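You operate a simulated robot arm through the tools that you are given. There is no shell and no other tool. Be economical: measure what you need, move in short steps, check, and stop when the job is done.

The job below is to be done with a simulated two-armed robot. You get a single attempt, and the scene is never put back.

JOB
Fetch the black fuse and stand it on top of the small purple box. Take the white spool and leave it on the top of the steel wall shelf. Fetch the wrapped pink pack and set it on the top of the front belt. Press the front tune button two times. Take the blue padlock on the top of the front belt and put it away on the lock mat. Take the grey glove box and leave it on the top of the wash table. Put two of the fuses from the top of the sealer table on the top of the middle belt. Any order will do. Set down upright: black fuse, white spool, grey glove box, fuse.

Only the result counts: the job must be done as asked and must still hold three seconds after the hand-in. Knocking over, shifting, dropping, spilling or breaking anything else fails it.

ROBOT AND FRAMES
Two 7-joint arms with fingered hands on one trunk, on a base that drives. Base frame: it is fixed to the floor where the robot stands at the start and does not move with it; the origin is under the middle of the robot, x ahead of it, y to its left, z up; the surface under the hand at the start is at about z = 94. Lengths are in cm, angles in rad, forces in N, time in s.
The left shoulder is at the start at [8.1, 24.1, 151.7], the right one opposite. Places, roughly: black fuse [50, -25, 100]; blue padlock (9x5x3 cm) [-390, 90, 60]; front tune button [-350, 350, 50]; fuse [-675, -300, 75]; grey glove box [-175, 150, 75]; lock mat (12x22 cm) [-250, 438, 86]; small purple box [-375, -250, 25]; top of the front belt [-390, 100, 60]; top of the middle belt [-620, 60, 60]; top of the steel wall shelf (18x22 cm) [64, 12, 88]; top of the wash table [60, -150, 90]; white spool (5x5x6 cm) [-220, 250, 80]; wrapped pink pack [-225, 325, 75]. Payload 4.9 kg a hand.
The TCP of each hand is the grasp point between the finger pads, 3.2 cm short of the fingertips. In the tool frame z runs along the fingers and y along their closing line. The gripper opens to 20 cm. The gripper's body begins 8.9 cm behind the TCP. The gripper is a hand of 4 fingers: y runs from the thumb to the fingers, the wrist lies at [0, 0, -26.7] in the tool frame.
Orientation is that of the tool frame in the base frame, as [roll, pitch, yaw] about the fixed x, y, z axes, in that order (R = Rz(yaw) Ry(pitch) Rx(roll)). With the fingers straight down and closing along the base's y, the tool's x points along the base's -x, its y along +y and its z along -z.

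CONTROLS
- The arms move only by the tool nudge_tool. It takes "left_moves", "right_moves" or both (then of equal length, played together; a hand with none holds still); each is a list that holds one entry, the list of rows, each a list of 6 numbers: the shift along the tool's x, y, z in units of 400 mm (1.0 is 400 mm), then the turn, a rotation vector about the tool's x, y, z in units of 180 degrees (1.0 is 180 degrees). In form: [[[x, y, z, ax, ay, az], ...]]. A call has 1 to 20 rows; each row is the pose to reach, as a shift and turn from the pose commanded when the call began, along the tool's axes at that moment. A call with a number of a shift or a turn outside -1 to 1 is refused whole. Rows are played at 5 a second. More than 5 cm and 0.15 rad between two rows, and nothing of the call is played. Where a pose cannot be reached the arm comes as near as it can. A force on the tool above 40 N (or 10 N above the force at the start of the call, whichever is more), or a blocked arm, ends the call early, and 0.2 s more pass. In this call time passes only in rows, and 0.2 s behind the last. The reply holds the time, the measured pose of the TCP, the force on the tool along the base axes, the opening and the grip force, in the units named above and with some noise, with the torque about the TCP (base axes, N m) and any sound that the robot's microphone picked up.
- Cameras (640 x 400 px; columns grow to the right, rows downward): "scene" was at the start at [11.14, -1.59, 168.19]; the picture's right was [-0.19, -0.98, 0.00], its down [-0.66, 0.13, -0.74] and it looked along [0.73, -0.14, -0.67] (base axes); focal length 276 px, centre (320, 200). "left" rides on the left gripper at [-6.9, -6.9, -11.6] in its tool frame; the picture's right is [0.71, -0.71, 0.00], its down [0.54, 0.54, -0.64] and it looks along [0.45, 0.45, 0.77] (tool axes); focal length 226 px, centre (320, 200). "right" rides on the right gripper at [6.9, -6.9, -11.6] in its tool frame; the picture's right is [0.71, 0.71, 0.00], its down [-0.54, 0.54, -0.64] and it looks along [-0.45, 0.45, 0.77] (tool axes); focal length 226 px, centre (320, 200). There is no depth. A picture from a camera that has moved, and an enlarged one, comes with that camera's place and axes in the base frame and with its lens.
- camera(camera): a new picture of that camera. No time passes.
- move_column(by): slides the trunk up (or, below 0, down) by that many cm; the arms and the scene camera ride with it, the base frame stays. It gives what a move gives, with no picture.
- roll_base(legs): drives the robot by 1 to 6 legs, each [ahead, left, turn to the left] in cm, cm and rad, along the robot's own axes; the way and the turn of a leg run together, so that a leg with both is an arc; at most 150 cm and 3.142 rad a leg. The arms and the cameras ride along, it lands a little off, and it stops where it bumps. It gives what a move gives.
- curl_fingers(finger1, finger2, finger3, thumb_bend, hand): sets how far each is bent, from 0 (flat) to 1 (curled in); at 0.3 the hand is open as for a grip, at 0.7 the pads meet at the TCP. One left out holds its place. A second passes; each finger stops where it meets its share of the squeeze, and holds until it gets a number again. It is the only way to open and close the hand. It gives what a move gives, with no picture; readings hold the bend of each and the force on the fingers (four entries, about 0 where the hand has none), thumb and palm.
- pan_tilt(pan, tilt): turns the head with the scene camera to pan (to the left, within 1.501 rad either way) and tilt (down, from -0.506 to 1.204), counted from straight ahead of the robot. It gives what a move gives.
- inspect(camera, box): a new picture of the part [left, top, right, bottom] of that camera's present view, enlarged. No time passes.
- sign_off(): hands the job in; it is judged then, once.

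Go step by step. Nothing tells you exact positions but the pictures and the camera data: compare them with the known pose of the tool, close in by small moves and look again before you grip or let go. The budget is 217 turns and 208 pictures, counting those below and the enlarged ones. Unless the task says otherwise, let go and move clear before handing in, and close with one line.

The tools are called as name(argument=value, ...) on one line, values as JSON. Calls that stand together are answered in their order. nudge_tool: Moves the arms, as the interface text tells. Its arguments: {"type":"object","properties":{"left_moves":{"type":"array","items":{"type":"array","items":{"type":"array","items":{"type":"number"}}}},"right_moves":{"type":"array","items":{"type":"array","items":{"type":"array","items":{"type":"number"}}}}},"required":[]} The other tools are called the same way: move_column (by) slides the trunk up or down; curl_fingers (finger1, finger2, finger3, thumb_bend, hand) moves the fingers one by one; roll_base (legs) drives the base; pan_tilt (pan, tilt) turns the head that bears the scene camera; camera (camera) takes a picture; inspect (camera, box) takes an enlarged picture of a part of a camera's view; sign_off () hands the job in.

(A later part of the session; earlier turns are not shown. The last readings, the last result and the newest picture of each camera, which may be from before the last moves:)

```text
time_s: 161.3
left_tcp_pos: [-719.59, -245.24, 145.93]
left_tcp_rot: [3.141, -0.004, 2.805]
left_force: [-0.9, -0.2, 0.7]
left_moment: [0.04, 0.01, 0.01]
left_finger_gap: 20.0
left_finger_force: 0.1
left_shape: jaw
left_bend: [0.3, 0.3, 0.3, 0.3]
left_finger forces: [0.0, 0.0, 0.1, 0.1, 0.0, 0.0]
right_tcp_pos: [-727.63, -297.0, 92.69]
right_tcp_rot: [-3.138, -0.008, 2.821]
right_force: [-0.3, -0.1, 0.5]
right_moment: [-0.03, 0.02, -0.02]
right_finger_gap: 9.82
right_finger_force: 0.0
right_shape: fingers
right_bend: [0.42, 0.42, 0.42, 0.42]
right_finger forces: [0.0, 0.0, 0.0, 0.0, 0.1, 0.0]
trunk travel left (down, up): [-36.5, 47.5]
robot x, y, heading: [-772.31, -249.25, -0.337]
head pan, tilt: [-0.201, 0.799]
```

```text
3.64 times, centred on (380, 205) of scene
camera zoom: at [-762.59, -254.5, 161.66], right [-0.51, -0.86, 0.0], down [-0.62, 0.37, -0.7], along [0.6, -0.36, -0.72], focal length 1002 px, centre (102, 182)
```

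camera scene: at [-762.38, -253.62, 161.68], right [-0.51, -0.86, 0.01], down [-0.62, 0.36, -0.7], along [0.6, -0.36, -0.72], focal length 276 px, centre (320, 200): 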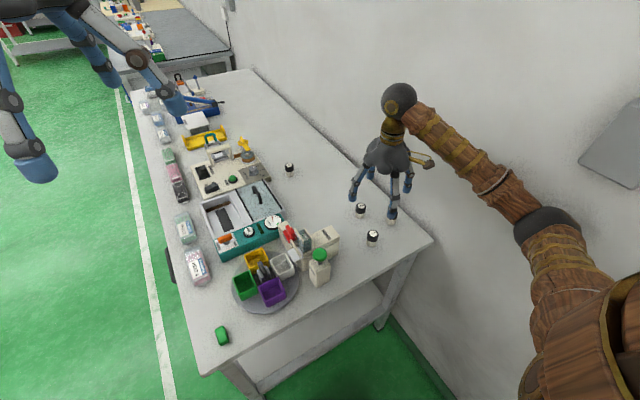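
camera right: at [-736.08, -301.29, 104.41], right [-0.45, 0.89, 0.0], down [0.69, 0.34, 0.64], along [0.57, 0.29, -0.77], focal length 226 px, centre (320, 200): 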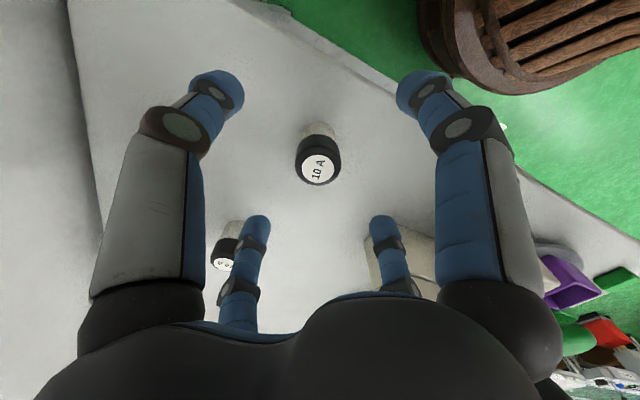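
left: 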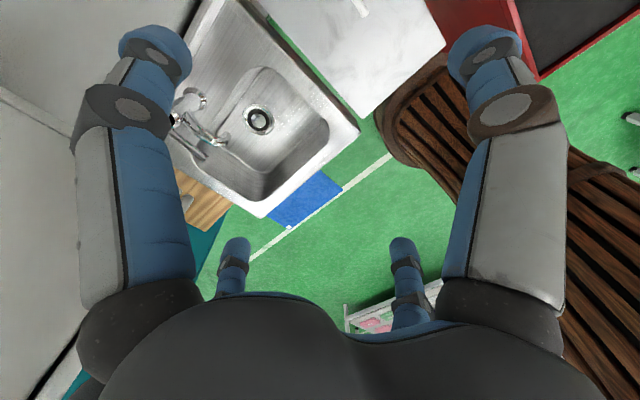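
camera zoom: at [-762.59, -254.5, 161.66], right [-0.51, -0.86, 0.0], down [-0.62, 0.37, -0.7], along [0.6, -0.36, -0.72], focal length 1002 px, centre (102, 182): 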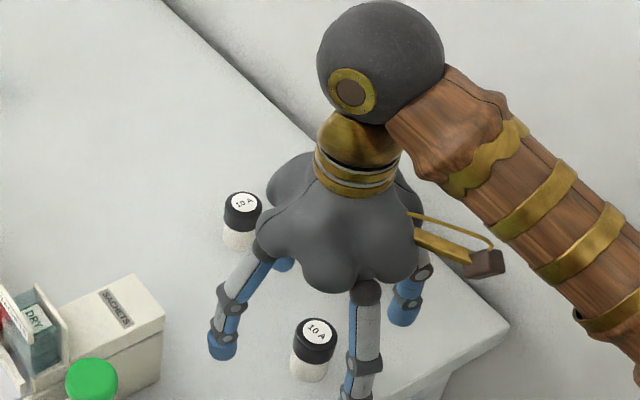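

nudge_tool(right_moves=[[[0, 0, 0.04, 0, -0.0025, 0], [0, 0, 0.083, 0, -0.0025, 0]]])

curl_fingers(hand="right", finger1=0.52, finger2=0.52, finger3=0.52, thumb_bend=0.52)

camera(camera="right")

```text
time_s: 161.9
left_tcp_pos: [-719.53, -245.25, 145.96]
left_tcp_rot: [3.142, -0.001, 2.806]
left_force: [0.1, -0.5, -0.2]
left_moment: [-0.01, 0.01, 0.03]
left_finger_gap: 20.0
left_finger_force: 0.1
left_shape: jaw
left_bend: [0.3, 0.3, 0.3, 0.3]
left_finger forces: [0.0, 0.0, 0.0, 0.0, 0.0, 0.0]
right_tcp_pos: [-727.52, -296.99, 89.39]
right_tcp_rot: [3.141, 0.0, 2.821]
right_force: [-0.1, 0.5, -0.2]
right_moment: [-0.01, -0.01, 0.0]
right_finger_gap: 9.82
right_finger_force: 0.0
right_shape: fingers
right_bend: [0.42, 0.42, 0.42, 0.42]
right_finger forces: [0.0, 0.0, 0.0, 0.0, 0.0, 0.1]
trunk travel left (down, up): [-36.5, 47.5]
robot x, y, heading: [-772.64, -249.36, -0.335]
head pan, tilt: [-0.201, 0.799]
```

```text
time_s: 162.9
left_tcp_pos: [-719.57, -245.19, 145.86]
left_tcp_rot: [3.141, -0.002, 2.807]
left_force: [0.9, -0.7, 0.1]
left_moment: [-0.02, -0.01, 0.0]
left_finger_gap: 19.99
left_finger_force: 0.0
left_shape: jaw
left_bend: [0.3, 0.3, 0.3, 0.3]
left_finger forces: [0.0, 0.0, 0.0, 0.0, 0.0, 0.0]
right_tcp_pos: [-727.62, -296.92, 89.41]
right_tcp_rot: [-3.14, -0.001, 2.82]
right_force: [0.2, -0.7, 0.2]
right_moment: [0.01, 0.0, -0.02]
right_finger_gap: 6.24
right_finger_force: 0.1
right_shape: fingers
right_bend: [0.52, 0.52, 0.52, 0.52]
right_finger forces: [0.0, 0.0, 0.1, 0.0, 0.1, 0.0]
trunk travel left (down, up): [-36.5, 47.5]
robot x, y, heading: [-772.77, -249.57, -0.34]
head pan, tilt: [-0.201, 0.799]
```

```text
128 pictures are left
camera right: at [-736.28, -301.27, 101.12], right [-0.45, 0.89, 0.0], down [0.69, 0.34, 0.64], along [0.58, 0.29, -0.77], focal length 226 px, centre (320, 200)
```

right: 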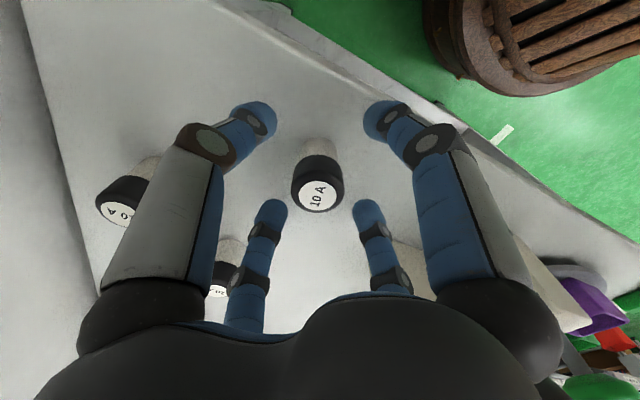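

nudge_tool(right_moves=[[[0, 0, 0.025, 0, 0, 0], [0, 0, 0.045, 0, 0, 0]]])

curl_fingers(hand="right", finger1=0.66, finger2=0.66, finger3=0.66, thumb_bend=0.66)

camera(camera="right")

```text
time_s: 163.5
left_tcp_pos: [-719.78, -245.08, 145.83]
left_tcp_rot: [-3.14, 0.0, 2.805]
left_force: [0.0, -0.6, -0.4]
left_moment: [0.01, 0.02, 0.05]
left_finger_gap: 19.97
left_finger_force: 0.2
left_shape: jaw
left_bend: [0.3, 0.3, 0.3, 0.3]
left_finger forces: [0.0, 0.1, 0.0, 0.0, 0.0, 0.0]
right_tcp_pos: [-727.64, -297.04, 88.38]
right_tcp_rot: [-3.139, 0.009, 2.818]
right_force: [-1.1, 0.3, 23.5]
right_moment: [0.7, 1.13, 0.05]
right_finger_gap: 6.27
right_finger_force: 11.7
right_shape: fingers
right_bend: [0.51, 0.52, 0.52, 0.52]
right_finger forces: [20.0, 3.9, 0.1, 0.0, 0.0, 0.0]
trunk travel left (down, up): [-36.5, 47.5]
robot x, y, heading: [-772.53, -249.7, -0.341]
head pan, tilt: [-0.201, 0.799]
stopped in row 2 (right hand): the force on the tool passed its limit at 44 N (the readings are from after the stop); the commanded pose is now the measured one
```

```text
time_s: 164.5
left_tcp_pos: [-719.93, -245.02, 145.97]
left_tcp_rot: [3.14, 0.003, 2.805]
left_force: [-0.3, -0.2, 0.5]
left_moment: [-0.01, 0.01, -0.01]
left_finger_gap: 19.99
left_finger_force: 0.1
left_shape: jaw
left_bend: [0.3, 0.3, 0.3, 0.3]
left_finger forces: [0.0, 0.1, 0.0, 0.0, 0.0, 0.1]
right_tcp_pos: [-727.72, -297.06, 88.34]
right_tcp_rot: [-3.138, 0.009, 2.819]
right_force: [-8.6, 3.4, 36.8]
right_moment: [0.81, 2.35, 0.04]
right_finger_gap: 4.37
right_finger_force: 22.4
right_shape: fingers
right_bend: [0.52, 0.64, 0.65, 0.65]
right_finger forces: [37.2, 3.0, 1.8, 0.0, 3.5, 0.1]
trunk travel left (down, up): [-36.5, 47.5]
robot x, y, heading: [-772.16, -249.39, -0.336]
head pan, tilt: [-0.201, 0.799]
```

```text
127 pictures are left
camera right: at [-736.47, -301.22, 99.91], right [-0.45, 0.89, -0.01], down [0.68, 0.34, 0.65], along [0.58, 0.28, -0.76], focal length 226 px, centre (320, 200)
```

right: 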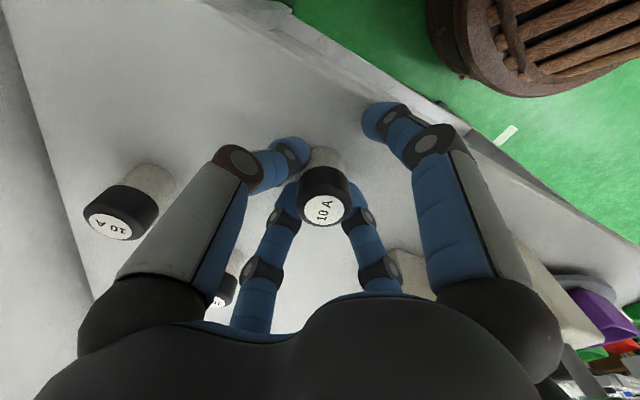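

Finger 1 is jammed on the table while the others touch the fuse. I'll lift about 1 cm and close again.

nudge_tool(right_moves=[[[0, 0, -0.02, 0, -0.003, 0], [0, 0, -0.03, 0, -0.003, 0]]])

curl_fingers(hand="right", finger1=0.68, finger2=0.68, finger3=0.68, thumb_bend=0.68)

camera(camera="right")

```text
time_s: 165.1
left_tcp_pos: [-719.77, -245.14, 145.95]
left_tcp_rot: [3.141, -0.001, 2.806]
left_force: [-0.6, 0.1, 0.0]
left_moment: [-0.04, -0.01, -0.01]
left_finger_gap: 20.0
left_finger_force: 0.1
left_shape: jaw
left_bend: [0.3, 0.3, 0.3, 0.3]
left_finger forces: [0.0, 0.1, 0.1, 0.0, 0.0, 0.1]
right_tcp_pos: [-727.43, -296.88, 89.36]
right_tcp_rot: [3.141, 0.015, 2.817]
right_force: [-0.5, 0.3, -0.5]
right_moment: [0.0, -0.05, -0.01]
right_finger_gap: 3.12
right_finger_force: 4.1
right_shape: fingers
right_bend: [0.57, 0.64, 0.65, 0.65]
right_finger forces: [0.1, 3.0, 1.8, 0.0, 3.5, 0.1]
trunk travel left (down, up): [-36.5, 47.5]
robot x, y, heading: [-772.3, -249.51, -0.342]
head pan, tilt: [-0.201, 0.799]
```

```text
time_s: 166.1
left_tcp_pos: [-719.59, -245.2, 145.85]
left_tcp_rot: [3.141, 0.0, 2.806]
left_force: [-0.3, -1.2, -0.3]
left_moment: [-0.03, 0.0, 0.01]
left_finger_gap: 20.01
left_finger_force: 0.0
left_shape: jaw
left_bend: [0.3, 0.3, 0.3, 0.3]
left_finger forces: [0.0, 0.0, 0.1, 0.1, 0.1, 0.0]
right_tcp_pos: [-727.58, -297.19, 89.28]
right_tcp_rot: [-3.14, 0.013, 2.818]
right_force: [-0.3, -0.4, -1.1]
right_moment: [-0.01, -0.02, -0.02]
right_finger_gap: 1.98
right_finger_force: 11.3
right_shape: fingers
right_bend: [0.64, 0.64, 0.65, 0.65]
right_finger forces: [5.9, 5.6, 5.4, 0.0, 6.3, 0.0]
trunk travel left (down, up): [-36.5, 47.5]
robot x, y, heading: [-772.3, -249.44, -0.335]
head pan, tilt: [-0.201, 0.799]
```

```text
126 pictures are left
camera right: at [-736.33, -301.36, 100.79], right [-0.45, 0.89, -0.01], down [0.68, 0.35, 0.65], along [0.59, 0.28, -0.76], focal length 226 px, centre (320, 200)
```

right: 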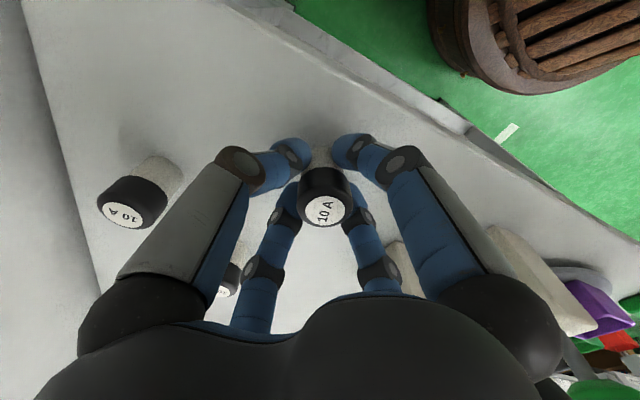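

curl_fingers(hand="right", finger1=0.72, finger2=0.72, finger3=0.72, thumb_bend=0.72)

nudge_tool(right_moves=[[[0, 0, -0.05, 0, -0.004, 0], [0, 0, -0.15, 0, -0.004, 0], [0, 0, -0.25, 0, -0.004, 0], [0, 0, -0.35, 0, -0.004, 0], [0, 0, -0.45, 0, -0.004, 0]]])

camera(camera="right")

camera(camera="scene")

```text
time_s: 167.1
left_tcp_pos: [-719.66, -245.34, 145.82]
left_tcp_rot: [3.141, -0.001, 2.804]
left_force: [0.1, 0.4, -0.6]
left_moment: [0.01, 0.01, 0.0]
left_finger_gap: 20.01
left_finger_force: 0.0
left_shape: jaw
left_bend: [0.3, 0.3, 0.3, 0.3]
left_finger forces: [0.0, 0.0, 0.1, 0.0, 0.1, 0.1]
right_tcp_pos: [-727.41, -297.19, 89.15]
right_tcp_rot: [-3.139, 0.014, 2.818]
right_force: [-0.3, -0.7, -2.0]
right_moment: [-0.01, -0.01, -0.02]
right_finger_gap: 1.92
right_finger_force: 20.2
right_shape: fingers
right_bend: [0.64, 0.64, 0.65, 0.66]
right_finger forces: [8.9, 10.0, 8.7, 0.0, 12.3, 0.0]
trunk travel left (down, up): [-36.5, 47.5]
robot x, y, heading: [-772.75, -249.31, -0.337]
head pan, tilt: [-0.201, 0.799]
```

```text
time_s: 168.5
left_tcp_pos: [-720.1, -242.45, 146.13]
left_tcp_rot: [-3.129, 0.008, 2.805]
left_force: [-0.3, -0.2, 1.1]
left_moment: [0.02, -0.03, -0.02]
left_finger_gap: 20.01
left_finger_force: 0.1
left_shape: jaw
left_bend: [0.3, 0.3, 0.3, 0.3]
left_finger forces: [0.0, 0.0, 0.0, 0.0, 0.0, 0.0]
right_tcp_pos: [-728.05, -294.03, 107.68]
right_tcp_rot: [3.141, 0.023, 2.822]
right_force: [0.8, 0.4, -0.4]
right_moment: [-0.01, 0.01, -0.01]
right_finger_gap: 1.89
right_finger_force: 19.7
right_shape: fingers
right_bend: [0.64, 0.64, 0.65, 0.66]
right_finger forces: [8.8, 10.2, 8.9, 0.0, 12.3, 0.0]
trunk travel left (down, up): [-36.5, 47.5]
robot x, y, heading: [-772.62, -248.48, -0.335]
head pan, tilt: [-0.201, 0.799]
stopped in row 5 (right hand): the arm was blocked; the commanded pose is now the measured one
```

```text
125 pictures are left
camera right: at [-737.04, -298.34, 119.14], right [-0.45, 0.89, -0.01], down [0.67, 0.35, 0.66], along [0.59, 0.29, -0.75], focal length 226 px, centre (320, 200)
```

right: 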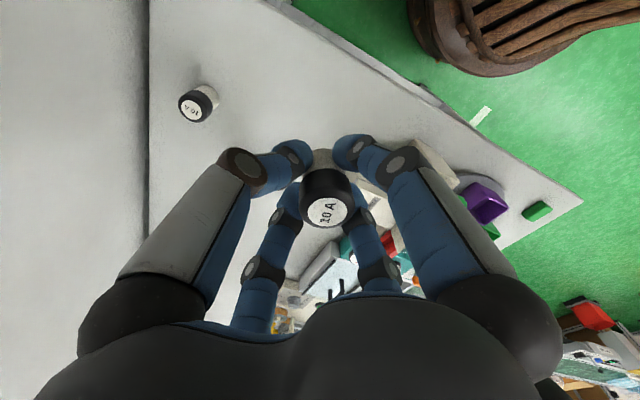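

```text
124 pictures are left
camera scene: at [-763.2, -251.53, 161.98], right [-0.51, -0.86, 0.01], down [-0.61, 0.36, -0.7], along [0.6, -0.37, -0.71], focal length 276 px, centre (320, 200)
```

scene: 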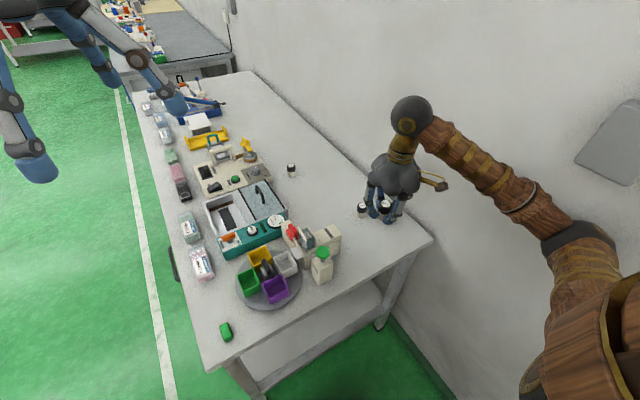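

Fuse X is in the right hand; the right elbow brushed the wall. I'll shift away from the wall and turn so the left hand can take fuse Y.

roll_base(legs=[[0, 15, 0], [0, 0, -0.85]])

pan_tilt(pan=0.35, tilt=0.75)

camera(camera="scene")

camera(camera="left")

```text
time_s: 172.1
left_tcp_pos: [-729.82, -272.02, 145.89]
left_tcp_rot: [-3.141, -0.001, 1.949]
left_force: [-0.3, -0.1, -0.8]
left_moment: [-0.05, 0.01, 0.0]
left_finger_gap: 20.0
left_finger_force: 0.0
left_shape: jaw
left_bend: [0.3, 0.3, 0.3, 0.3]
left_finger forces: [0.0, 0.0, 0.0, 0.0, 0.0, 0.1]
right_tcp_pos: [-773.84, -299.33, 106.78]
right_tcp_rot: [3.126, 0.016, 1.963]
right_force: [0.4, 1.0, -0.1]
right_moment: [0.0, -0.01, -0.01]
right_finger_gap: 1.85
right_finger_force: 19.9
right_shape: fingers
right_bend: [0.64, 0.64, 0.65, 0.66]
right_finger forces: [8.3, 9.8, 8.7, 0.1, 12.2, 0.1]
trunk travel left (down, up): [-36.5, 47.5]
robot x, y, heading: [-767.63, -234.38, -1.197]
head pan, tilt: [-0.201, 0.799]
```

```text
time_s: 173.1
left_tcp_pos: [-729.83, -272.02, 145.74]
left_tcp_rot: [-3.141, -0.001, 1.949]
left_force: [0.4, -0.1, 1.0]
left_moment: [0.02, 0.01, 0.0]
left_finger_gap: 19.98
left_finger_force: 0.0
left_shape: jaw
left_bend: [0.3, 0.3, 0.3, 0.3]
left_finger forces: [0.1, 0.1, 0.1, 0.1, 0.0, 0.0]
right_tcp_pos: [-773.74, -299.37, 106.83]
right_tcp_rot: [3.127, 0.018, 1.963]
right_force: [0.2, 0.1, -0.5]
right_moment: [0.01, -0.02, -0.03]
right_finger_gap: 1.84
right_finger_force: 19.8
right_shape: fingers
right_bend: [0.64, 0.64, 0.65, 0.66]
right_finger forces: [8.5, 9.7, 8.8, 0.0, 12.2, 0.1]
trunk travel left (down, up): [-36.5, 47.5]
robot x, y, heading: [-767.52, -234.76, -1.192]
head pan, tilt: [0.351, 0.75]
```

```text
123 pictures are left
camera scene: at [-761.0, -243.81, 162.06], right [-0.75, -0.66, 0.0], down [-0.45, 0.51, -0.73], along [0.49, -0.55, -0.68], focal length 276 px, centre (320, 200)
```

scene: 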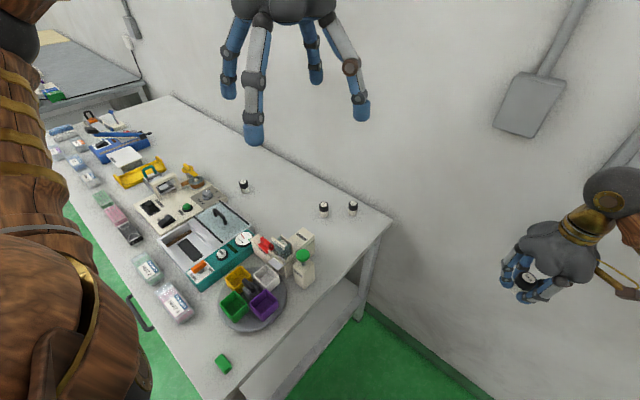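

```text
122 pictures are left
camera left: at [-733.72, -280.97, 157.31], right [-0.92, 0.4, 0.0], down [0.3, 0.7, 0.64], along [0.25, 0.59, -0.77], focal length 226 px, centre (320, 200)
```

left: 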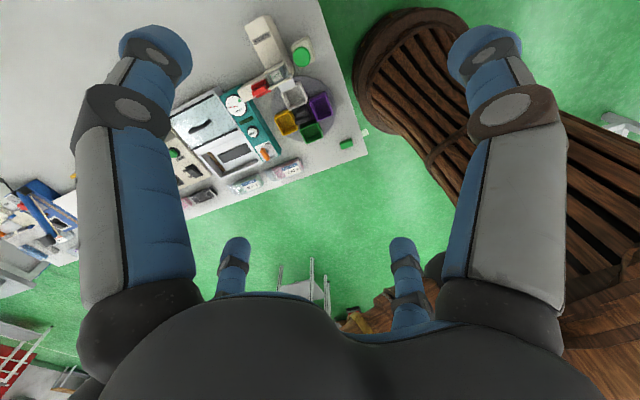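

nudge_tool(left_moves=[[[-0.073, 0.014, 0.08, 0, 0, 0.0117], [-0.146, 0.028, 0.16, 0, 0, 0.0233], [-0.219, 0.042, 0.24, 0, 0, 0.035], [-0.292, 0.056, 0.32, 0, 0, 0.0467], [-0.365, 0.07, 0.4, 0, 0, 0.0583], [-0.438, 0.084, 0.48, 0, 0, 0.07], [-0.51, 0.098, 0.56, 0, 0, 0.0817], [-0.583, 0.112, 0.64, 0, 0, 0.0933], [-0.656, 0.126, 0.72, 0, 0, 0.105], [-0.729, 0.14, 0.8, 0, 0, 0.117], [-0.802, 0.154, 0.88, 0, 0, 0.128], [-0.875, 0.168, 0.96, 0, 0, 0.14]]])

curl_fingers(hand="left", finger1=0.44, finger2=0.44, finger3=0.44, thumb_bend=0.44)

camera(camera="left")

camera(camera="scene")

```text
time_s: 175.7
left_tcp_pos: [-710.53, -302.22, 107.25]
left_tcp_rot: [3.141, -0.003, 1.509]
left_force: [0.7, -0.2, -0.6]
left_moment: [0.03, 0.02, -0.02]
left_finger_gap: 19.96
left_finger_force: 0.1
left_shape: jaw
left_bend: [0.3, 0.3, 0.3, 0.3]
left_finger forces: [0.1, 0.0, 0.1, 0.1, 0.0, 0.0]
right_tcp_pos: [-773.81, -299.5, 106.71]
right_tcp_rot: [3.128, 0.015, 1.964]
right_force: [1.0, -0.1, -1.1]
right_moment: [0.06, 0.05, -0.04]
right_finger_gap: 1.88
right_finger_force: 19.5
right_shape: fingers
right_bend: [0.64, 0.64, 0.65, 0.66]
right_finger forces: [8.4, 9.7, 8.8, 0.1, 12.2, 0.0]
trunk travel left (down, up): [-36.5, 47.5]
robot x, y, heading: [-767.09, -234.71, -1.192]
head pan, tilt: [0.351, 0.75]
```

```text
time_s: 176.7
left_tcp_pos: [-710.62, -302.01, 107.48]
left_tcp_rot: [-3.141, 0.0, 1.51]
left_force: [0.3, 0.2, 0.6]
left_moment: [-0.01, -0.02, -0.01]
left_finger_gap: 9.14
left_finger_force: 0.1
left_shape: fingers
left_bend: [0.44, 0.44, 0.44, 0.44]
left_finger forces: [0.0, 0.1, 0.0, 0.0, 0.0, 0.0]
right_tcp_pos: [-773.82, -299.27, 106.71]
right_tcp_rot: [3.129, 0.016, 1.964]
right_force: [-0.3, 0.7, -0.9]
right_moment: [0.0, -0.03, 0.04]
right_finger_gap: 1.83
right_finger_force: 19.6
right_shape: fingers
right_bend: [0.64, 0.64, 0.65, 0.66]
right_finger forces: [8.3, 9.8, 8.8, 0.0, 12.2, 0.0]
trunk travel left (down, up): [-36.5, 47.5]
robot x, y, heading: [-767.36, -234.75, -1.19]
head pan, tilt: [0.351, 0.75]
```

```text
121 pictures are left
camera left: at [-718.0, -308.49, 118.85], right [-0.66, 0.75, 0.0], down [0.57, 0.51, 0.64], along [0.48, 0.43, -0.77], focal length 226 px, centre (320, 200)
```

left: 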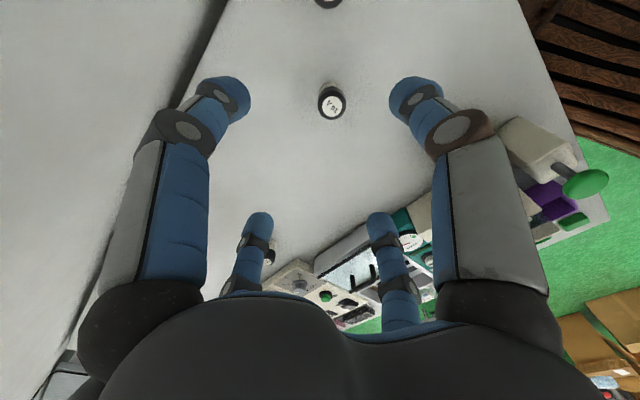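

```text
120 pictures are left
camera scene: at [-761.0, -243.84, 162.06], right [-0.75, -0.67, 0.0], down [-0.45, 0.51, -0.73], along [0.49, -0.55, -0.68], focal length 276 px, centre (320, 200)
```

scene: 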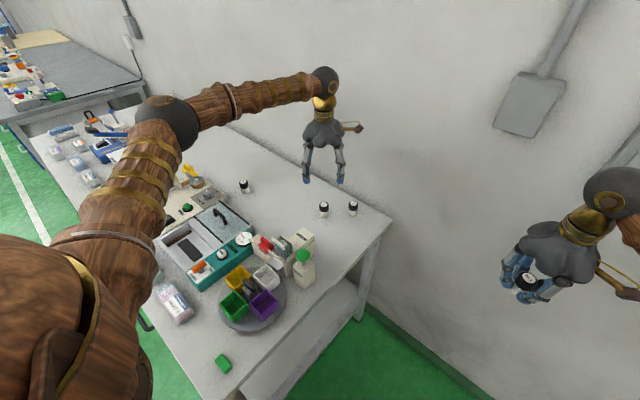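

nudge_tool(left_moves=[[[0.008, -0.018, 0.1, 0, 0, 0], [0.015, -0.036, 0.2, 0, 0, 0], [0.015, -0.036, 0.3, 0, 0, 0], [0.015, -0.036, 0.36, 0, 0, 0]]])

camera(camera="left")

inspect(camera="scene", box=[270, 120, 390, 230])

```text
time_s: 177.7
left_tcp_pos: [-711.97, -301.23, 92.98]
left_tcp_rot: [-3.14, -0.003, 1.509]
left_force: [-0.2, -0.3, 0.0]
left_moment: [0.02, 0.0, -0.01]
left_finger_gap: 9.13
left_finger_force: 0.0
left_shape: fingers
left_bend: [0.44, 0.44, 0.44, 0.44]
left_finger forces: [0.1, 0.1, 0.0, 0.0, 0.0, 0.1]
right_tcp_pos: [-773.72, -299.24, 106.73]
right_tcp_rot: [3.128, 0.017, 1.964]
right_force: [-0.3, 0.0, -0.6]
right_moment: [0.0, 0.04, -0.01]
right_finger_gap: 1.87
right_finger_force: 19.5
right_shape: fingers
right_bend: [0.64, 0.64, 0.65, 0.66]
right_finger forces: [8.3, 9.9, 8.8, 0.0, 12.2, 0.1]
trunk travel left (down, up): [-36.5, 47.5]
robot x, y, heading: [-767.35, -234.54, -1.19]
head pan, tilt: [0.351, 0.75]
```

```text
119 pictures are left
camera left: at [-719.32, -307.79, 104.35], right [-0.66, 0.75, 0.0], down [0.57, 0.51, 0.64], along [0.48, 0.43, -0.77], focal length 226 px, centre (320, 200)
```

left: 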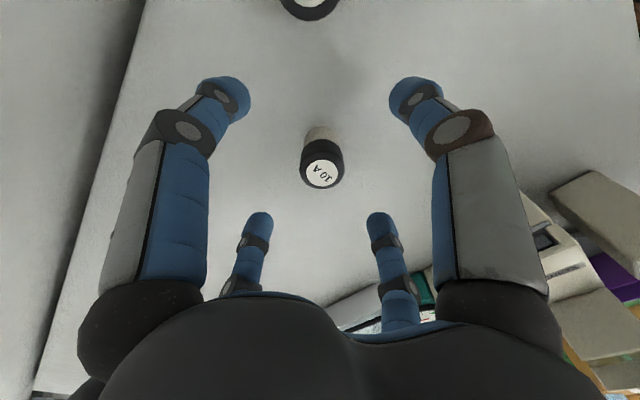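

```text
3.64 times, centred on (330, 175) of scene
camera zoom: at [-760.95, -243.87, 162.06], right [-0.75, -0.67, 0.0], down [-0.45, 0.51, -0.73], along [0.49, -0.55, -0.68], focal length 1002 px, centre (284, 291)
```

zoom: 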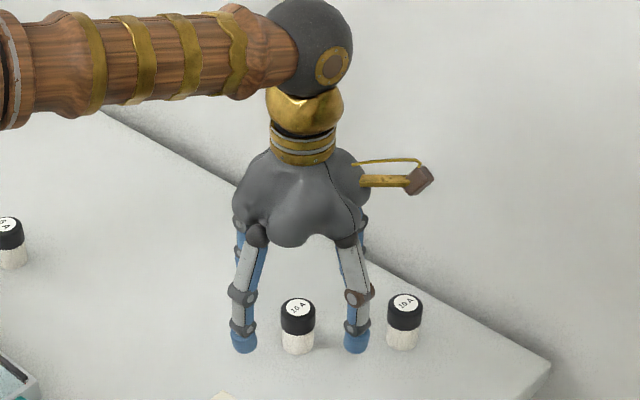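

nudge_tool(left_moves=[[[0, 0, 0.045, 0, 0, 0], [0, 0, 0.088, 0, 0, 0]]])

curl_fingers(hand="left", finger1=0.56, finger2=0.56, finger3=0.56, thumb_bend=0.56)

camera(camera="left")

```text
time_s: 178.3
left_tcp_pos: [-712.07, -301.38, 89.48]
left_tcp_rot: [-3.141, -0.001, 1.508]
left_force: [-0.4, -0.5, -0.7]
left_moment: [0.0, 0.01, 0.02]
left_finger_gap: 9.14
left_finger_force: 0.0
left_shape: fingers
left_bend: [0.44, 0.44, 0.44, 0.44]
left_finger forces: [0.0, 0.0, 0.1, 0.1, 0.0, 0.1]
right_tcp_pos: [-773.76, -299.33, 106.76]
right_tcp_rot: [3.128, 0.018, 1.964]
right_force: [-0.3, 0.2, -1.1]
right_moment: [0.02, 0.02, 0.0]
right_finger_gap: 1.84
right_finger_force: 19.7
right_shape: fingers
right_bend: [0.64, 0.64, 0.65, 0.66]
right_finger forces: [8.5, 9.8, 8.8, 0.0, 12.1, 0.1]
trunk travel left (down, up): [-36.5, 47.5]
robot x, y, heading: [-767.85, -235.02, -1.193]
head pan, tilt: [0.351, 0.75]
```

```text
time_s: 179.3
left_tcp_pos: [-711.99, -301.28, 89.42]
left_tcp_rot: [-3.141, -0.002, 1.51]
left_force: [-0.7, 0.5, 0.3]
left_moment: [0.0, -0.03, -0.01]
left_finger_gap: 4.79
left_finger_force: 0.0
left_shape: fingers
left_bend: [0.56, 0.56, 0.56, 0.56]
left_finger forces: [0.0, 0.1, 0.1, 0.1, 0.0, 0.0]
right_tcp_pos: [-773.76, -299.33, 106.74]
right_tcp_rot: [3.127, 0.016, 1.964]
right_force: [0.7, 0.7, -1.0]
right_moment: [-0.03, 0.01, 0.02]
right_finger_gap: 1.83
right_finger_force: 19.5
right_shape: fingers
right_bend: [0.64, 0.64, 0.65, 0.66]
right_finger forces: [8.4, 9.9, 8.9, 0.0, 12.2, 0.0]
trunk travel left (down, up): [-36.5, 47.5]
robot x, y, heading: [-767.44, -234.97, -1.19]
head pan, tilt: [0.351, 0.75]
```

```text
117 pictures are left
camera left: at [-719.44, -307.8, 100.93], right [-0.66, 0.75, 0.0], down [0.57, 0.51, 0.64], along [0.48, 0.43, -0.77], focal length 226 px, centre (320, 200)
```

left: 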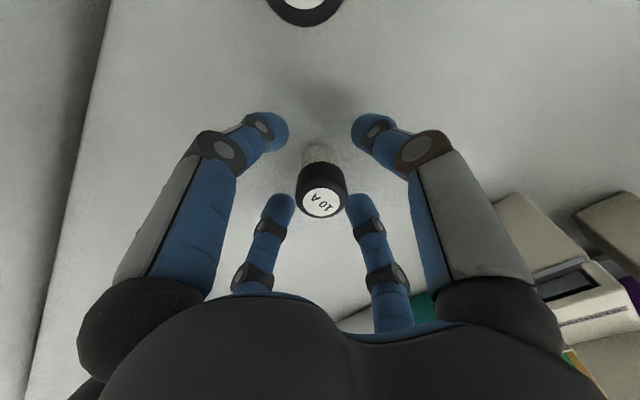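

Fuse Y is centred, so I'll close and lift.

curl_fingers(hand="left", finger1=0.72, finger2=0.72, finger3=0.72, thumb_bend=0.72)

nudge_tool(left_moves=[[[0, 0, -0.05, 0, 0, 0], [0, 0, -0.15, 0, 0, 0], [0, 0, -0.25, 0, 0, 0], [0, 0, -0.35, 0, 0, 0], [0, 0, -0.45, 0, 0, 0]]])

camera(camera="left")

camera(camera="scene")

```text
time_s: 180.3
left_tcp_pos: [-712.12, -301.1, 89.58]
left_tcp_rot: [-3.14, -0.002, 1.51]
left_force: [0.0, -0.4, 0.0]
left_moment: [-0.03, 0.02, 0.02]
left_finger_gap: 1.69
left_finger_force: 19.9
left_shape: fingers
left_bend: [0.65, 0.64, 0.64, 0.66]
left_finger forces: [8.7, 10.0, 8.7, 0.1, 12.3, 0.0]
right_tcp_pos: [-773.79, -299.3, 106.85]
right_tcp_rot: [3.128, 0.017, 1.962]
right_force: [0.5, 0.4, -0.1]
right_moment: [0.02, -0.01, 0.02]
right_finger_gap: 1.86
right_finger_force: 19.5
right_shape: fingers
right_bend: [0.64, 0.64, 0.65, 0.66]
right_finger forces: [8.4, 9.9, 8.8, 0.1, 12.2, 0.0]
trunk travel left (down, up): [-36.5, 47.5]
robot x, y, heading: [-767.91, -234.88, -1.191]
head pan, tilt: [0.351, 0.75]
```

```text
time_s: 181.5
left_tcp_pos: [-712.19, -301.08, 107.64]
left_tcp_rot: [-3.141, -0.003, 1.509]
left_force: [-0.8, 0.2, -0.7]
left_moment: [-0.03, -0.05, 0.02]
left_finger_gap: 1.73
left_finger_force: 19.7
left_shape: fingers
left_bend: [0.65, 0.64, 0.64, 0.66]
left_finger forces: [8.6, 10.2, 8.6, 0.0, 12.2, 0.0]
right_tcp_pos: [-773.85, -299.14, 106.82]
right_tcp_rot: [3.128, 0.017, 1.963]
right_force: [-0.3, 0.1, -0.7]
right_moment: [0.0, -0.01, -0.01]
right_finger_gap: 1.88
right_finger_force: 19.7
right_shape: fingers
right_bend: [0.64, 0.64, 0.65, 0.66]
right_finger forces: [8.4, 9.8, 8.8, 0.0, 12.2, 0.0]
trunk travel left (down, up): [-36.5, 47.5]
robot x, y, heading: [-767.32, -234.7, -1.196]
head pan, tilt: [0.351, 0.75]
```

```text
116 pictures are left
camera left: at [-719.47, -307.71, 119.08], right [-0.66, 0.75, 0.0], down [0.57, 0.51, 0.64], along [0.48, 0.43, -0.77], focal length 226 px, centre (320, 200)
```

left: 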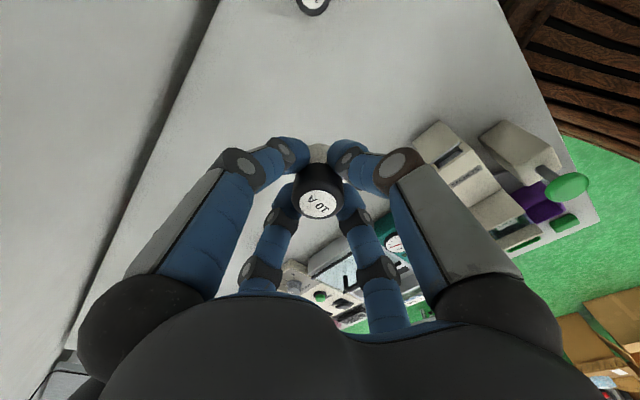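

```text
115 pictures are left
camera scene: at [-761.1, -243.73, 162.06], right [-0.75, -0.67, 0.0], down [-0.45, 0.51, -0.73], along [0.49, -0.55, -0.68], focal length 276 px, centre (320, 200)
```

scene: 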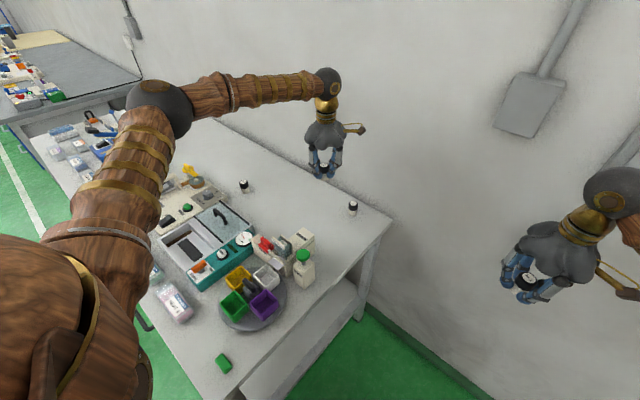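

Both fuses are held. I'll raise the trunk and drive to the -x side of the middle belt, facing it.

move_column(by=15)

roll_base(legs=[[-96, 67.5, 0], [0, 0, 1.19]])

pan_tilt(pan=0.6, tilt=0.6)

camera(camera="scene")

```text
time_s: 183.2
left_tcp_pos: [-712.04, -301.24, 122.64]
left_tcp_rot: [-3.141, -0.002, 1.509]
left_force: [0.2, -0.2, -1.5]
left_moment: [0.02, -0.02, -0.01]
left_finger_gap: 1.7
left_finger_force: 19.3
left_shape: fingers
left_bend: [0.65, 0.64, 0.64, 0.66]
left_finger forces: [8.6, 10.2, 8.7, 0.0, 12.3, 0.0]
right_tcp_pos: [-773.77, -299.31, 121.72]
right_tcp_rot: [3.127, 0.018, 1.964]
right_force: [0.4, 0.2, -0.9]
right_moment: [-0.01, 0.02, -0.01]
right_finger_gap: 1.88
right_finger_force: 19.6
right_shape: fingers
right_bend: [0.64, 0.64, 0.65, 0.66]
right_finger forces: [8.4, 9.9, 8.8, 0.0, 12.2, 0.1]
trunk travel left (down, up): [-51.5, 32.5]
robot x, y, heading: [-767.67, -234.8, -1.191]
head pan, tilt: [0.351, 0.75]
```

```text
time_s: 192.2
left_tcp_pos: [-657.78, -93.5, 122.61]
left_tcp_rot: [3.14, -0.002, 2.715]
left_force: [-0.5, 0.1, -0.7]
left_moment: [0.01, -0.02, -0.01]
left_finger_gap: 1.72
left_finger_force: 19.4
left_shape: fingers
left_bend: [0.65, 0.64, 0.64, 0.66]
left_finger forces: [8.4, 10.3, 8.0, 0.1, 12.0, 0.1]
right_tcp_pos: [-681.7, -150.52, 121.85]
right_tcp_rot: [3.127, 0.018, -3.115]
right_force: [0.7, -0.4, -0.3]
right_moment: [0.0, 0.0, 0.01]
right_finger_gap: 1.86
right_finger_force: 19.5
right_shape: fingers
right_bend: [0.64, 0.64, 0.65, 0.66]
right_finger forces: [8.1, 9.6, 8.7, 0.0, 12.2, 0.0]
trunk travel left (down, up): [-51.5, 32.5]
robot x, y, heading: [-739.92, -121.51, 0.014]
head pan, tilt: [0.351, 0.75]
```

```text
time_s: 192.9
left_tcp_pos: [-657.89, -93.36, 122.59]
left_tcp_rot: [3.141, -0.002, 2.714]
left_force: [0.7, 0.1, -0.1]
left_moment: [0.01, 0.0, -0.02]
left_finger_gap: 1.7
left_finger_force: 19.9
left_shape: fingers
left_bend: [0.65, 0.64, 0.64, 0.66]
left_finger forces: [8.4, 10.3, 8.1, 0.1, 11.9, 0.0]
right_tcp_pos: [-681.74, -150.35, 121.82]
right_tcp_rot: [3.128, 0.018, -3.115]
right_force: [0.1, -0.7, -0.7]
right_moment: [0.0, -0.02, -0.03]
right_finger_gap: 1.85
right_finger_force: 19.7
right_shape: fingers
right_bend: [0.64, 0.64, 0.65, 0.66]
right_finger forces: [8.0, 9.5, 8.7, 0.0, 12.3, 0.1]
trunk travel left (down, up): [-51.5, 32.5]
robot x, y, heading: [-739.61, -121.83, 0.013]
head pan, tilt: [0.6, 0.6]
```

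```text
114 pictures are left
camera scene: at [-729.53, -116.26, 178.34], right [0.57, -0.82, 0.0], down [-0.46, -0.32, -0.82], along [0.68, 0.47, -0.57], focal length 276 px, centre (320, 200)
```

scene: 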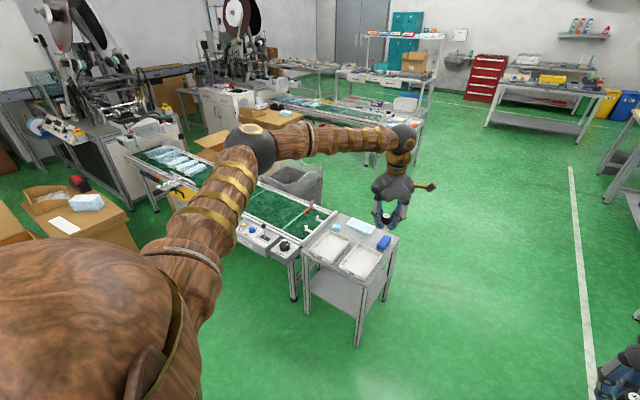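

roll_base(legs=[[45, 136, -0.013]])

pan_tilt(pan=0.0, tilt=0.75)

camera(camera="scene")

```text
time_s: 200.1
left_tcp_pos: [-613.88, 42.87, 122.63]
left_tcp_rot: [-3.142, 0.0, 2.708]
left_force: [0.1, -0.3, -1.1]
left_moment: [0.02, -0.03, 0.0]
left_finger_gap: 1.71
left_finger_force: 19.5
left_shape: fingers
left_bend: [0.65, 0.64, 0.64, 0.66]
left_finger forces: [8.6, 10.4, 8.1, 0.0, 12.1, 0.0]
right_tcp_pos: [-638.03, -14.02, 121.84]
right_tcp_rot: [3.126, 0.018, -3.119]
right_force: [0.0, -0.6, -1.7]
right_moment: [-0.01, -0.02, -0.01]
right_finger_gap: 1.85
right_finger_force: 19.3
right_shape: fingers
right_bend: [0.64, 0.64, 0.65, 0.66]
right_finger forces: [8.1, 9.5, 8.7, 0.1, 12.2, 0.1]
trunk travel left (down, up): [-51.5, 32.5]
robot x, y, heading: [-696.07, 14.84, 0.007]
head pan, tilt: [0.6, 0.6]
```

```text
time_s: 201.1
left_tcp_pos: [-613.69, 42.89, 122.58]
left_tcp_rot: [-3.141, -0.002, 2.708]
left_force: [0.1, -0.1, 0.2]
left_moment: [0.02, 0.02, 0.01]
left_finger_gap: 1.69
left_finger_force: 19.2
left_shape: fingers
left_bend: [0.65, 0.64, 0.64, 0.66]
left_finger forces: [8.4, 10.3, 8.0, 0.0, 12.0, 0.1]
right_tcp_pos: [-637.85, -14.03, 121.8]
right_tcp_rot: [3.127, 0.016, -3.12]
right_force: [0.0, 0.7, 0.3]
right_moment: [0.04, 0.01, 0.01]
right_finger_gap: 1.82
right_finger_force: 19.5
right_shape: fingers
right_bend: [0.64, 0.64, 0.65, 0.66]
right_finger forces: [8.1, 9.5, 8.8, 0.0, 12.2, 0.0]
trunk travel left (down, up): [-51.5, 32.5]
robot x, y, heading: [-695.7, 15.12, 0.008]
head pan, tilt: [0.0, 0.75]
```

```text
113 pictures are left
camera scene: at [-684.55, 15.37, 177.06], right [0.01, -1.0, 0.0], down [-0.68, -0.01, -0.73], along [0.73, 0.01, -0.68], focal length 276 px, centre (320, 200)
```

scene: 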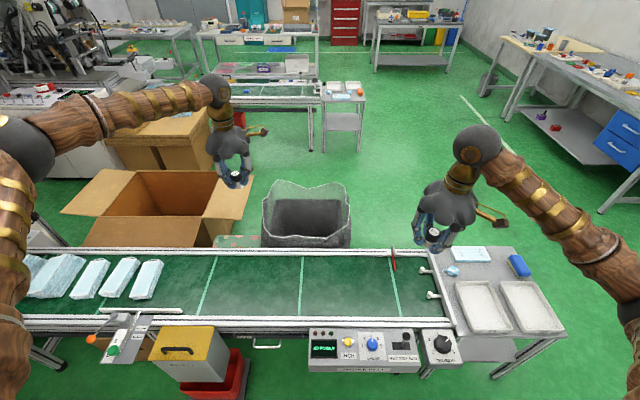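

nudge_tool(left_moves=[[[0.01, -0.005, 0, 0, 0, 0], [0.02, -0.01, 0, 0, 0, 0], [0.03, -0.015, 0, 0, 0, 0], [0.04, -0.02, 0, 0, 0, 0], [0.05, -0.023, 0, 0, 0, 0], [0.05, -0.023, 0, 0, 0, 0]]], right_moves=[[[-0.093, 0.065, 0, 0.001, 0.001, 0], [-0.186, 0.13, 0, 0.002, 0.002, 0], [-0.279, 0.195, 0, 0.003, 0.003, 0], [-0.372, 0.26, 0, 0.004, 0.004, 0], [-0.465, 0.325, 0, 0.0046, 0.0054, 0], [-0.558, 0.39, 0, 0.0046, 0.0054, 0]]])

move_column(by=-44)

camera(camera="scene")

camera(camera="left")

camera(camera="right")

```text
time_s: 202.5
left_tcp_pos: [-615.75, 43.06, 122.5]
left_tcp_rot: [-3.14, -0.002, 2.71]
left_force: [0.8, 0.6, 0.0]
left_moment: [-0.02, 0.04, 0.0]
left_finger_gap: 1.71
left_finger_force: 19.1
left_shape: fingers
left_bend: [0.65, 0.64, 0.64, 0.66]
left_finger forces: [8.4, 10.4, 8.1, 0.0, 12.0, 0.0]
right_tcp_pos: [-615.79, 2.23, 122.32]
right_tcp_rot: [-3.139, 0.001, -3.121]
right_force: [-0.1, -0.7, -1.3]
right_moment: [0.0, 0.02, 0.01]
right_finger_gap: 1.83
right_finger_force: 19.1
right_shape: fingers
right_bend: [0.64, 0.64, 0.65, 0.66]
right_finger forces: [8.1, 9.7, 8.7, 0.1, 12.1, 0.1]
trunk travel left (down, up): [-51.5, 32.5]
robot x, y, heading: [-695.83, 15.16, 0.008]
head pan, tilt: [0.0, 0.75]
```

```text
refused: -44 is not a number from -40 to 40
```

```text
112 pictures are left
camera scene: at [-684.39, 15.64, 177.04], right [0.01, -1.0, 0.0], down [-0.68, -0.01, -0.73], along [0.73, 0.0, -0.68], focal length 276 px, centre (320, 200)
```

scene: 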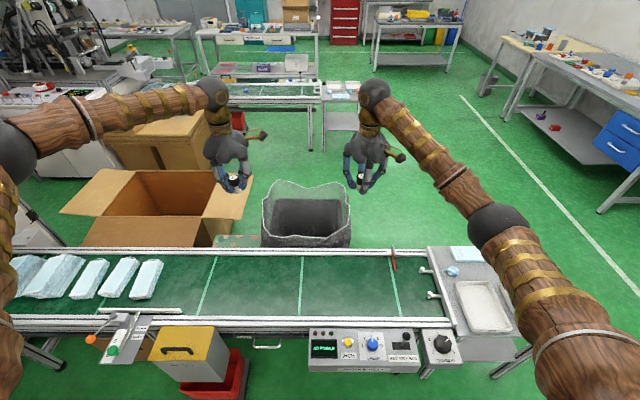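

```text
111 pictures are left
camera left: at [-612.52, 33.84, 133.92], right [-0.94, -0.35, 0.0], down [-0.26, 0.72, 0.64], along [-0.22, 0.6, -0.77], focal length 226 px, centre (320, 200)
```

left: 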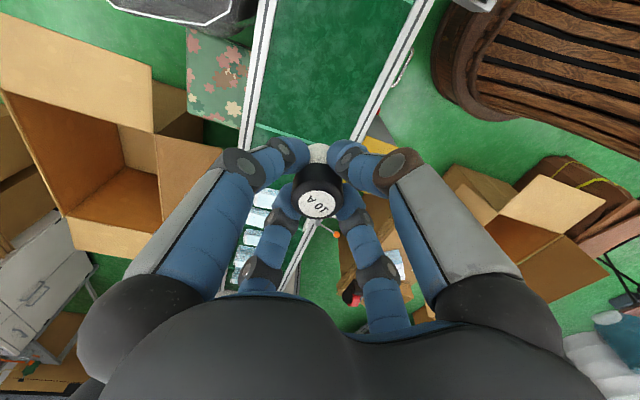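

```text
110 pictures are left
camera right: at [-622.48, -4.66, 133.98], right [-0.72, 0.69, 0.0], down [0.53, 0.56, 0.64], along [0.44, 0.46, -0.77], focal length 226 px, centre (320, 200)
```

right: 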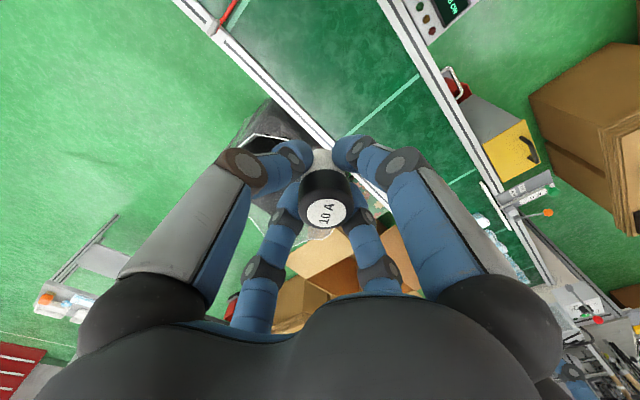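

move_column(by=-40)

nudge_tool(left_moves=[[[0, 0, 0.1, 0, 0, 0], [0, 0, 0.2, 0, 0, 0]]], right_moves=[[[0, 0, 0.1, 0, 0, 0], [0, 0, 0.2, 0, 0, 0]]])

camera(camera="scene")

camera(camera="left")

camera(camera="right")

```text
time_s: 206.3
left_tcp_pos: [-615.97, 42.86, 82.66]
left_tcp_rot: [3.141, -0.001, 2.709]
left_force: [-0.5, -0.8, -0.7]
left_moment: [0.02, 0.03, -0.03]
left_finger_gap: 1.7
left_finger_force: 19.5
left_shape: fingers
left_bend: [0.65, 0.64, 0.64, 0.66]
left_finger forces: [8.4, 10.4, 8.1, 0.0, 12.0, 0.1]
right_tcp_pos: [-615.88, 2.03, 82.28]
right_tcp_rot: [-3.14, 0.001, -3.119]
right_force: [0.4, -0.1, -0.1]
right_moment: [-0.02, 0.0, 0.03]
right_finger_gap: 1.82
right_finger_force: 19.8
right_shape: fingers
right_bend: [0.64, 0.64, 0.65, 0.66]
right_finger forces: [8.1, 9.7, 8.7, 0.1, 12.2, 0.1]
trunk travel left (down, up): [-11.5, 72.5]
robot x, y, heading: [-695.49, 15.14, 0.005]
head pan, tilt: [0.0, 0.75]
```

```text
time_s: 206.9
left_tcp_pos: [-615.89, 42.86, 74.41]
left_tcp_rot: [-3.141, 0.001, 2.71]
left_force: [0.0, -0.4, -0.4]
left_moment: [-0.04, 0.04, 0.01]
left_finger_gap: 1.67
left_finger_force: 19.7
left_shape: fingers
left_bend: [0.65, 0.64, 0.64, 0.66]
left_finger forces: [8.3, 10.4, 8.1, 0.1, 11.9, 0.1]
right_tcp_pos: [-615.74, 2.06, 74.36]
right_tcp_rot: [-3.139, 0.0, -3.12]
right_force: [-0.1, 0.9, -1.0]
right_moment: [-0.01, 0.03, -0.04]
right_finger_gap: 1.82
right_finger_force: 19.4
right_shape: fingers
right_bend: [0.64, 0.64, 0.65, 0.66]
right_finger forces: [8.0, 9.6, 8.7, 0.1, 12.2, 0.0]
trunk travel left (down, up): [-11.5, 72.5]
robot x, y, heading: [-695.81, 15.55, 0.006]
head pan, tilt: [0.0, 0.75]
```

```text
109 pictures are left
camera scene: at [-684.45, 15.38, 137.07], right [0.01, -1.0, 0.0], down [-0.68, 0.0, -0.73], along [0.73, 0.0, -0.68], focal length 276 px, centre (320, 200)
```

scene: 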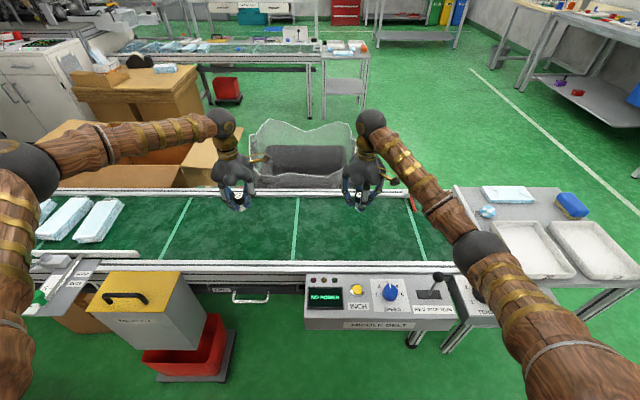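

```text
108 pictures are left
camera left: at [-612.55, 33.65, 85.86], right [-0.94, -0.35, 0.0], down [-0.26, 0.72, 0.64], along [-0.22, 0.6, -0.77], focal length 226 px, centre (320, 200)
```

left: 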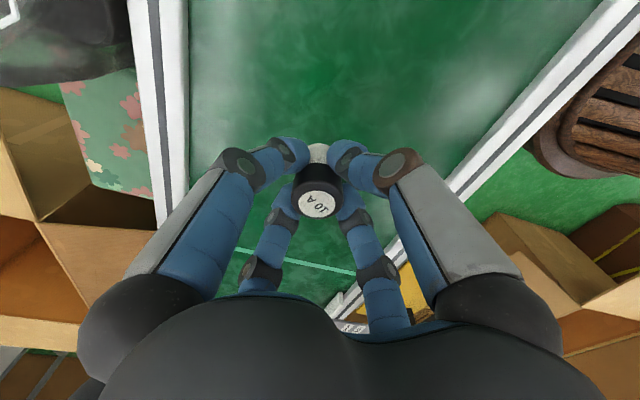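

```text
107 pictures are left
camera right: at [-622.54, -4.91, 86.03], right [-0.72, 0.69, 0.0], down [0.53, 0.55, 0.64], along [0.44, 0.46, -0.77], focal length 226 px, centre (320, 200)
```

right: 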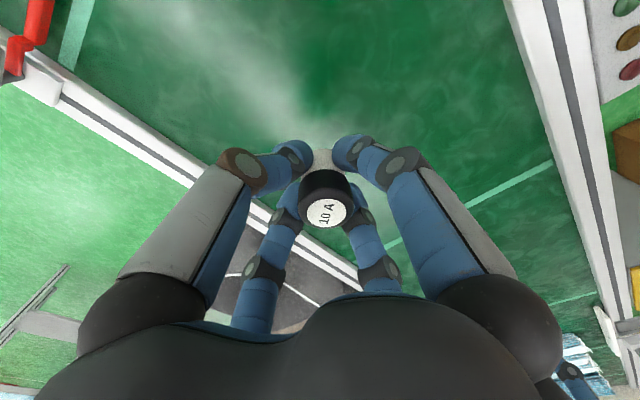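

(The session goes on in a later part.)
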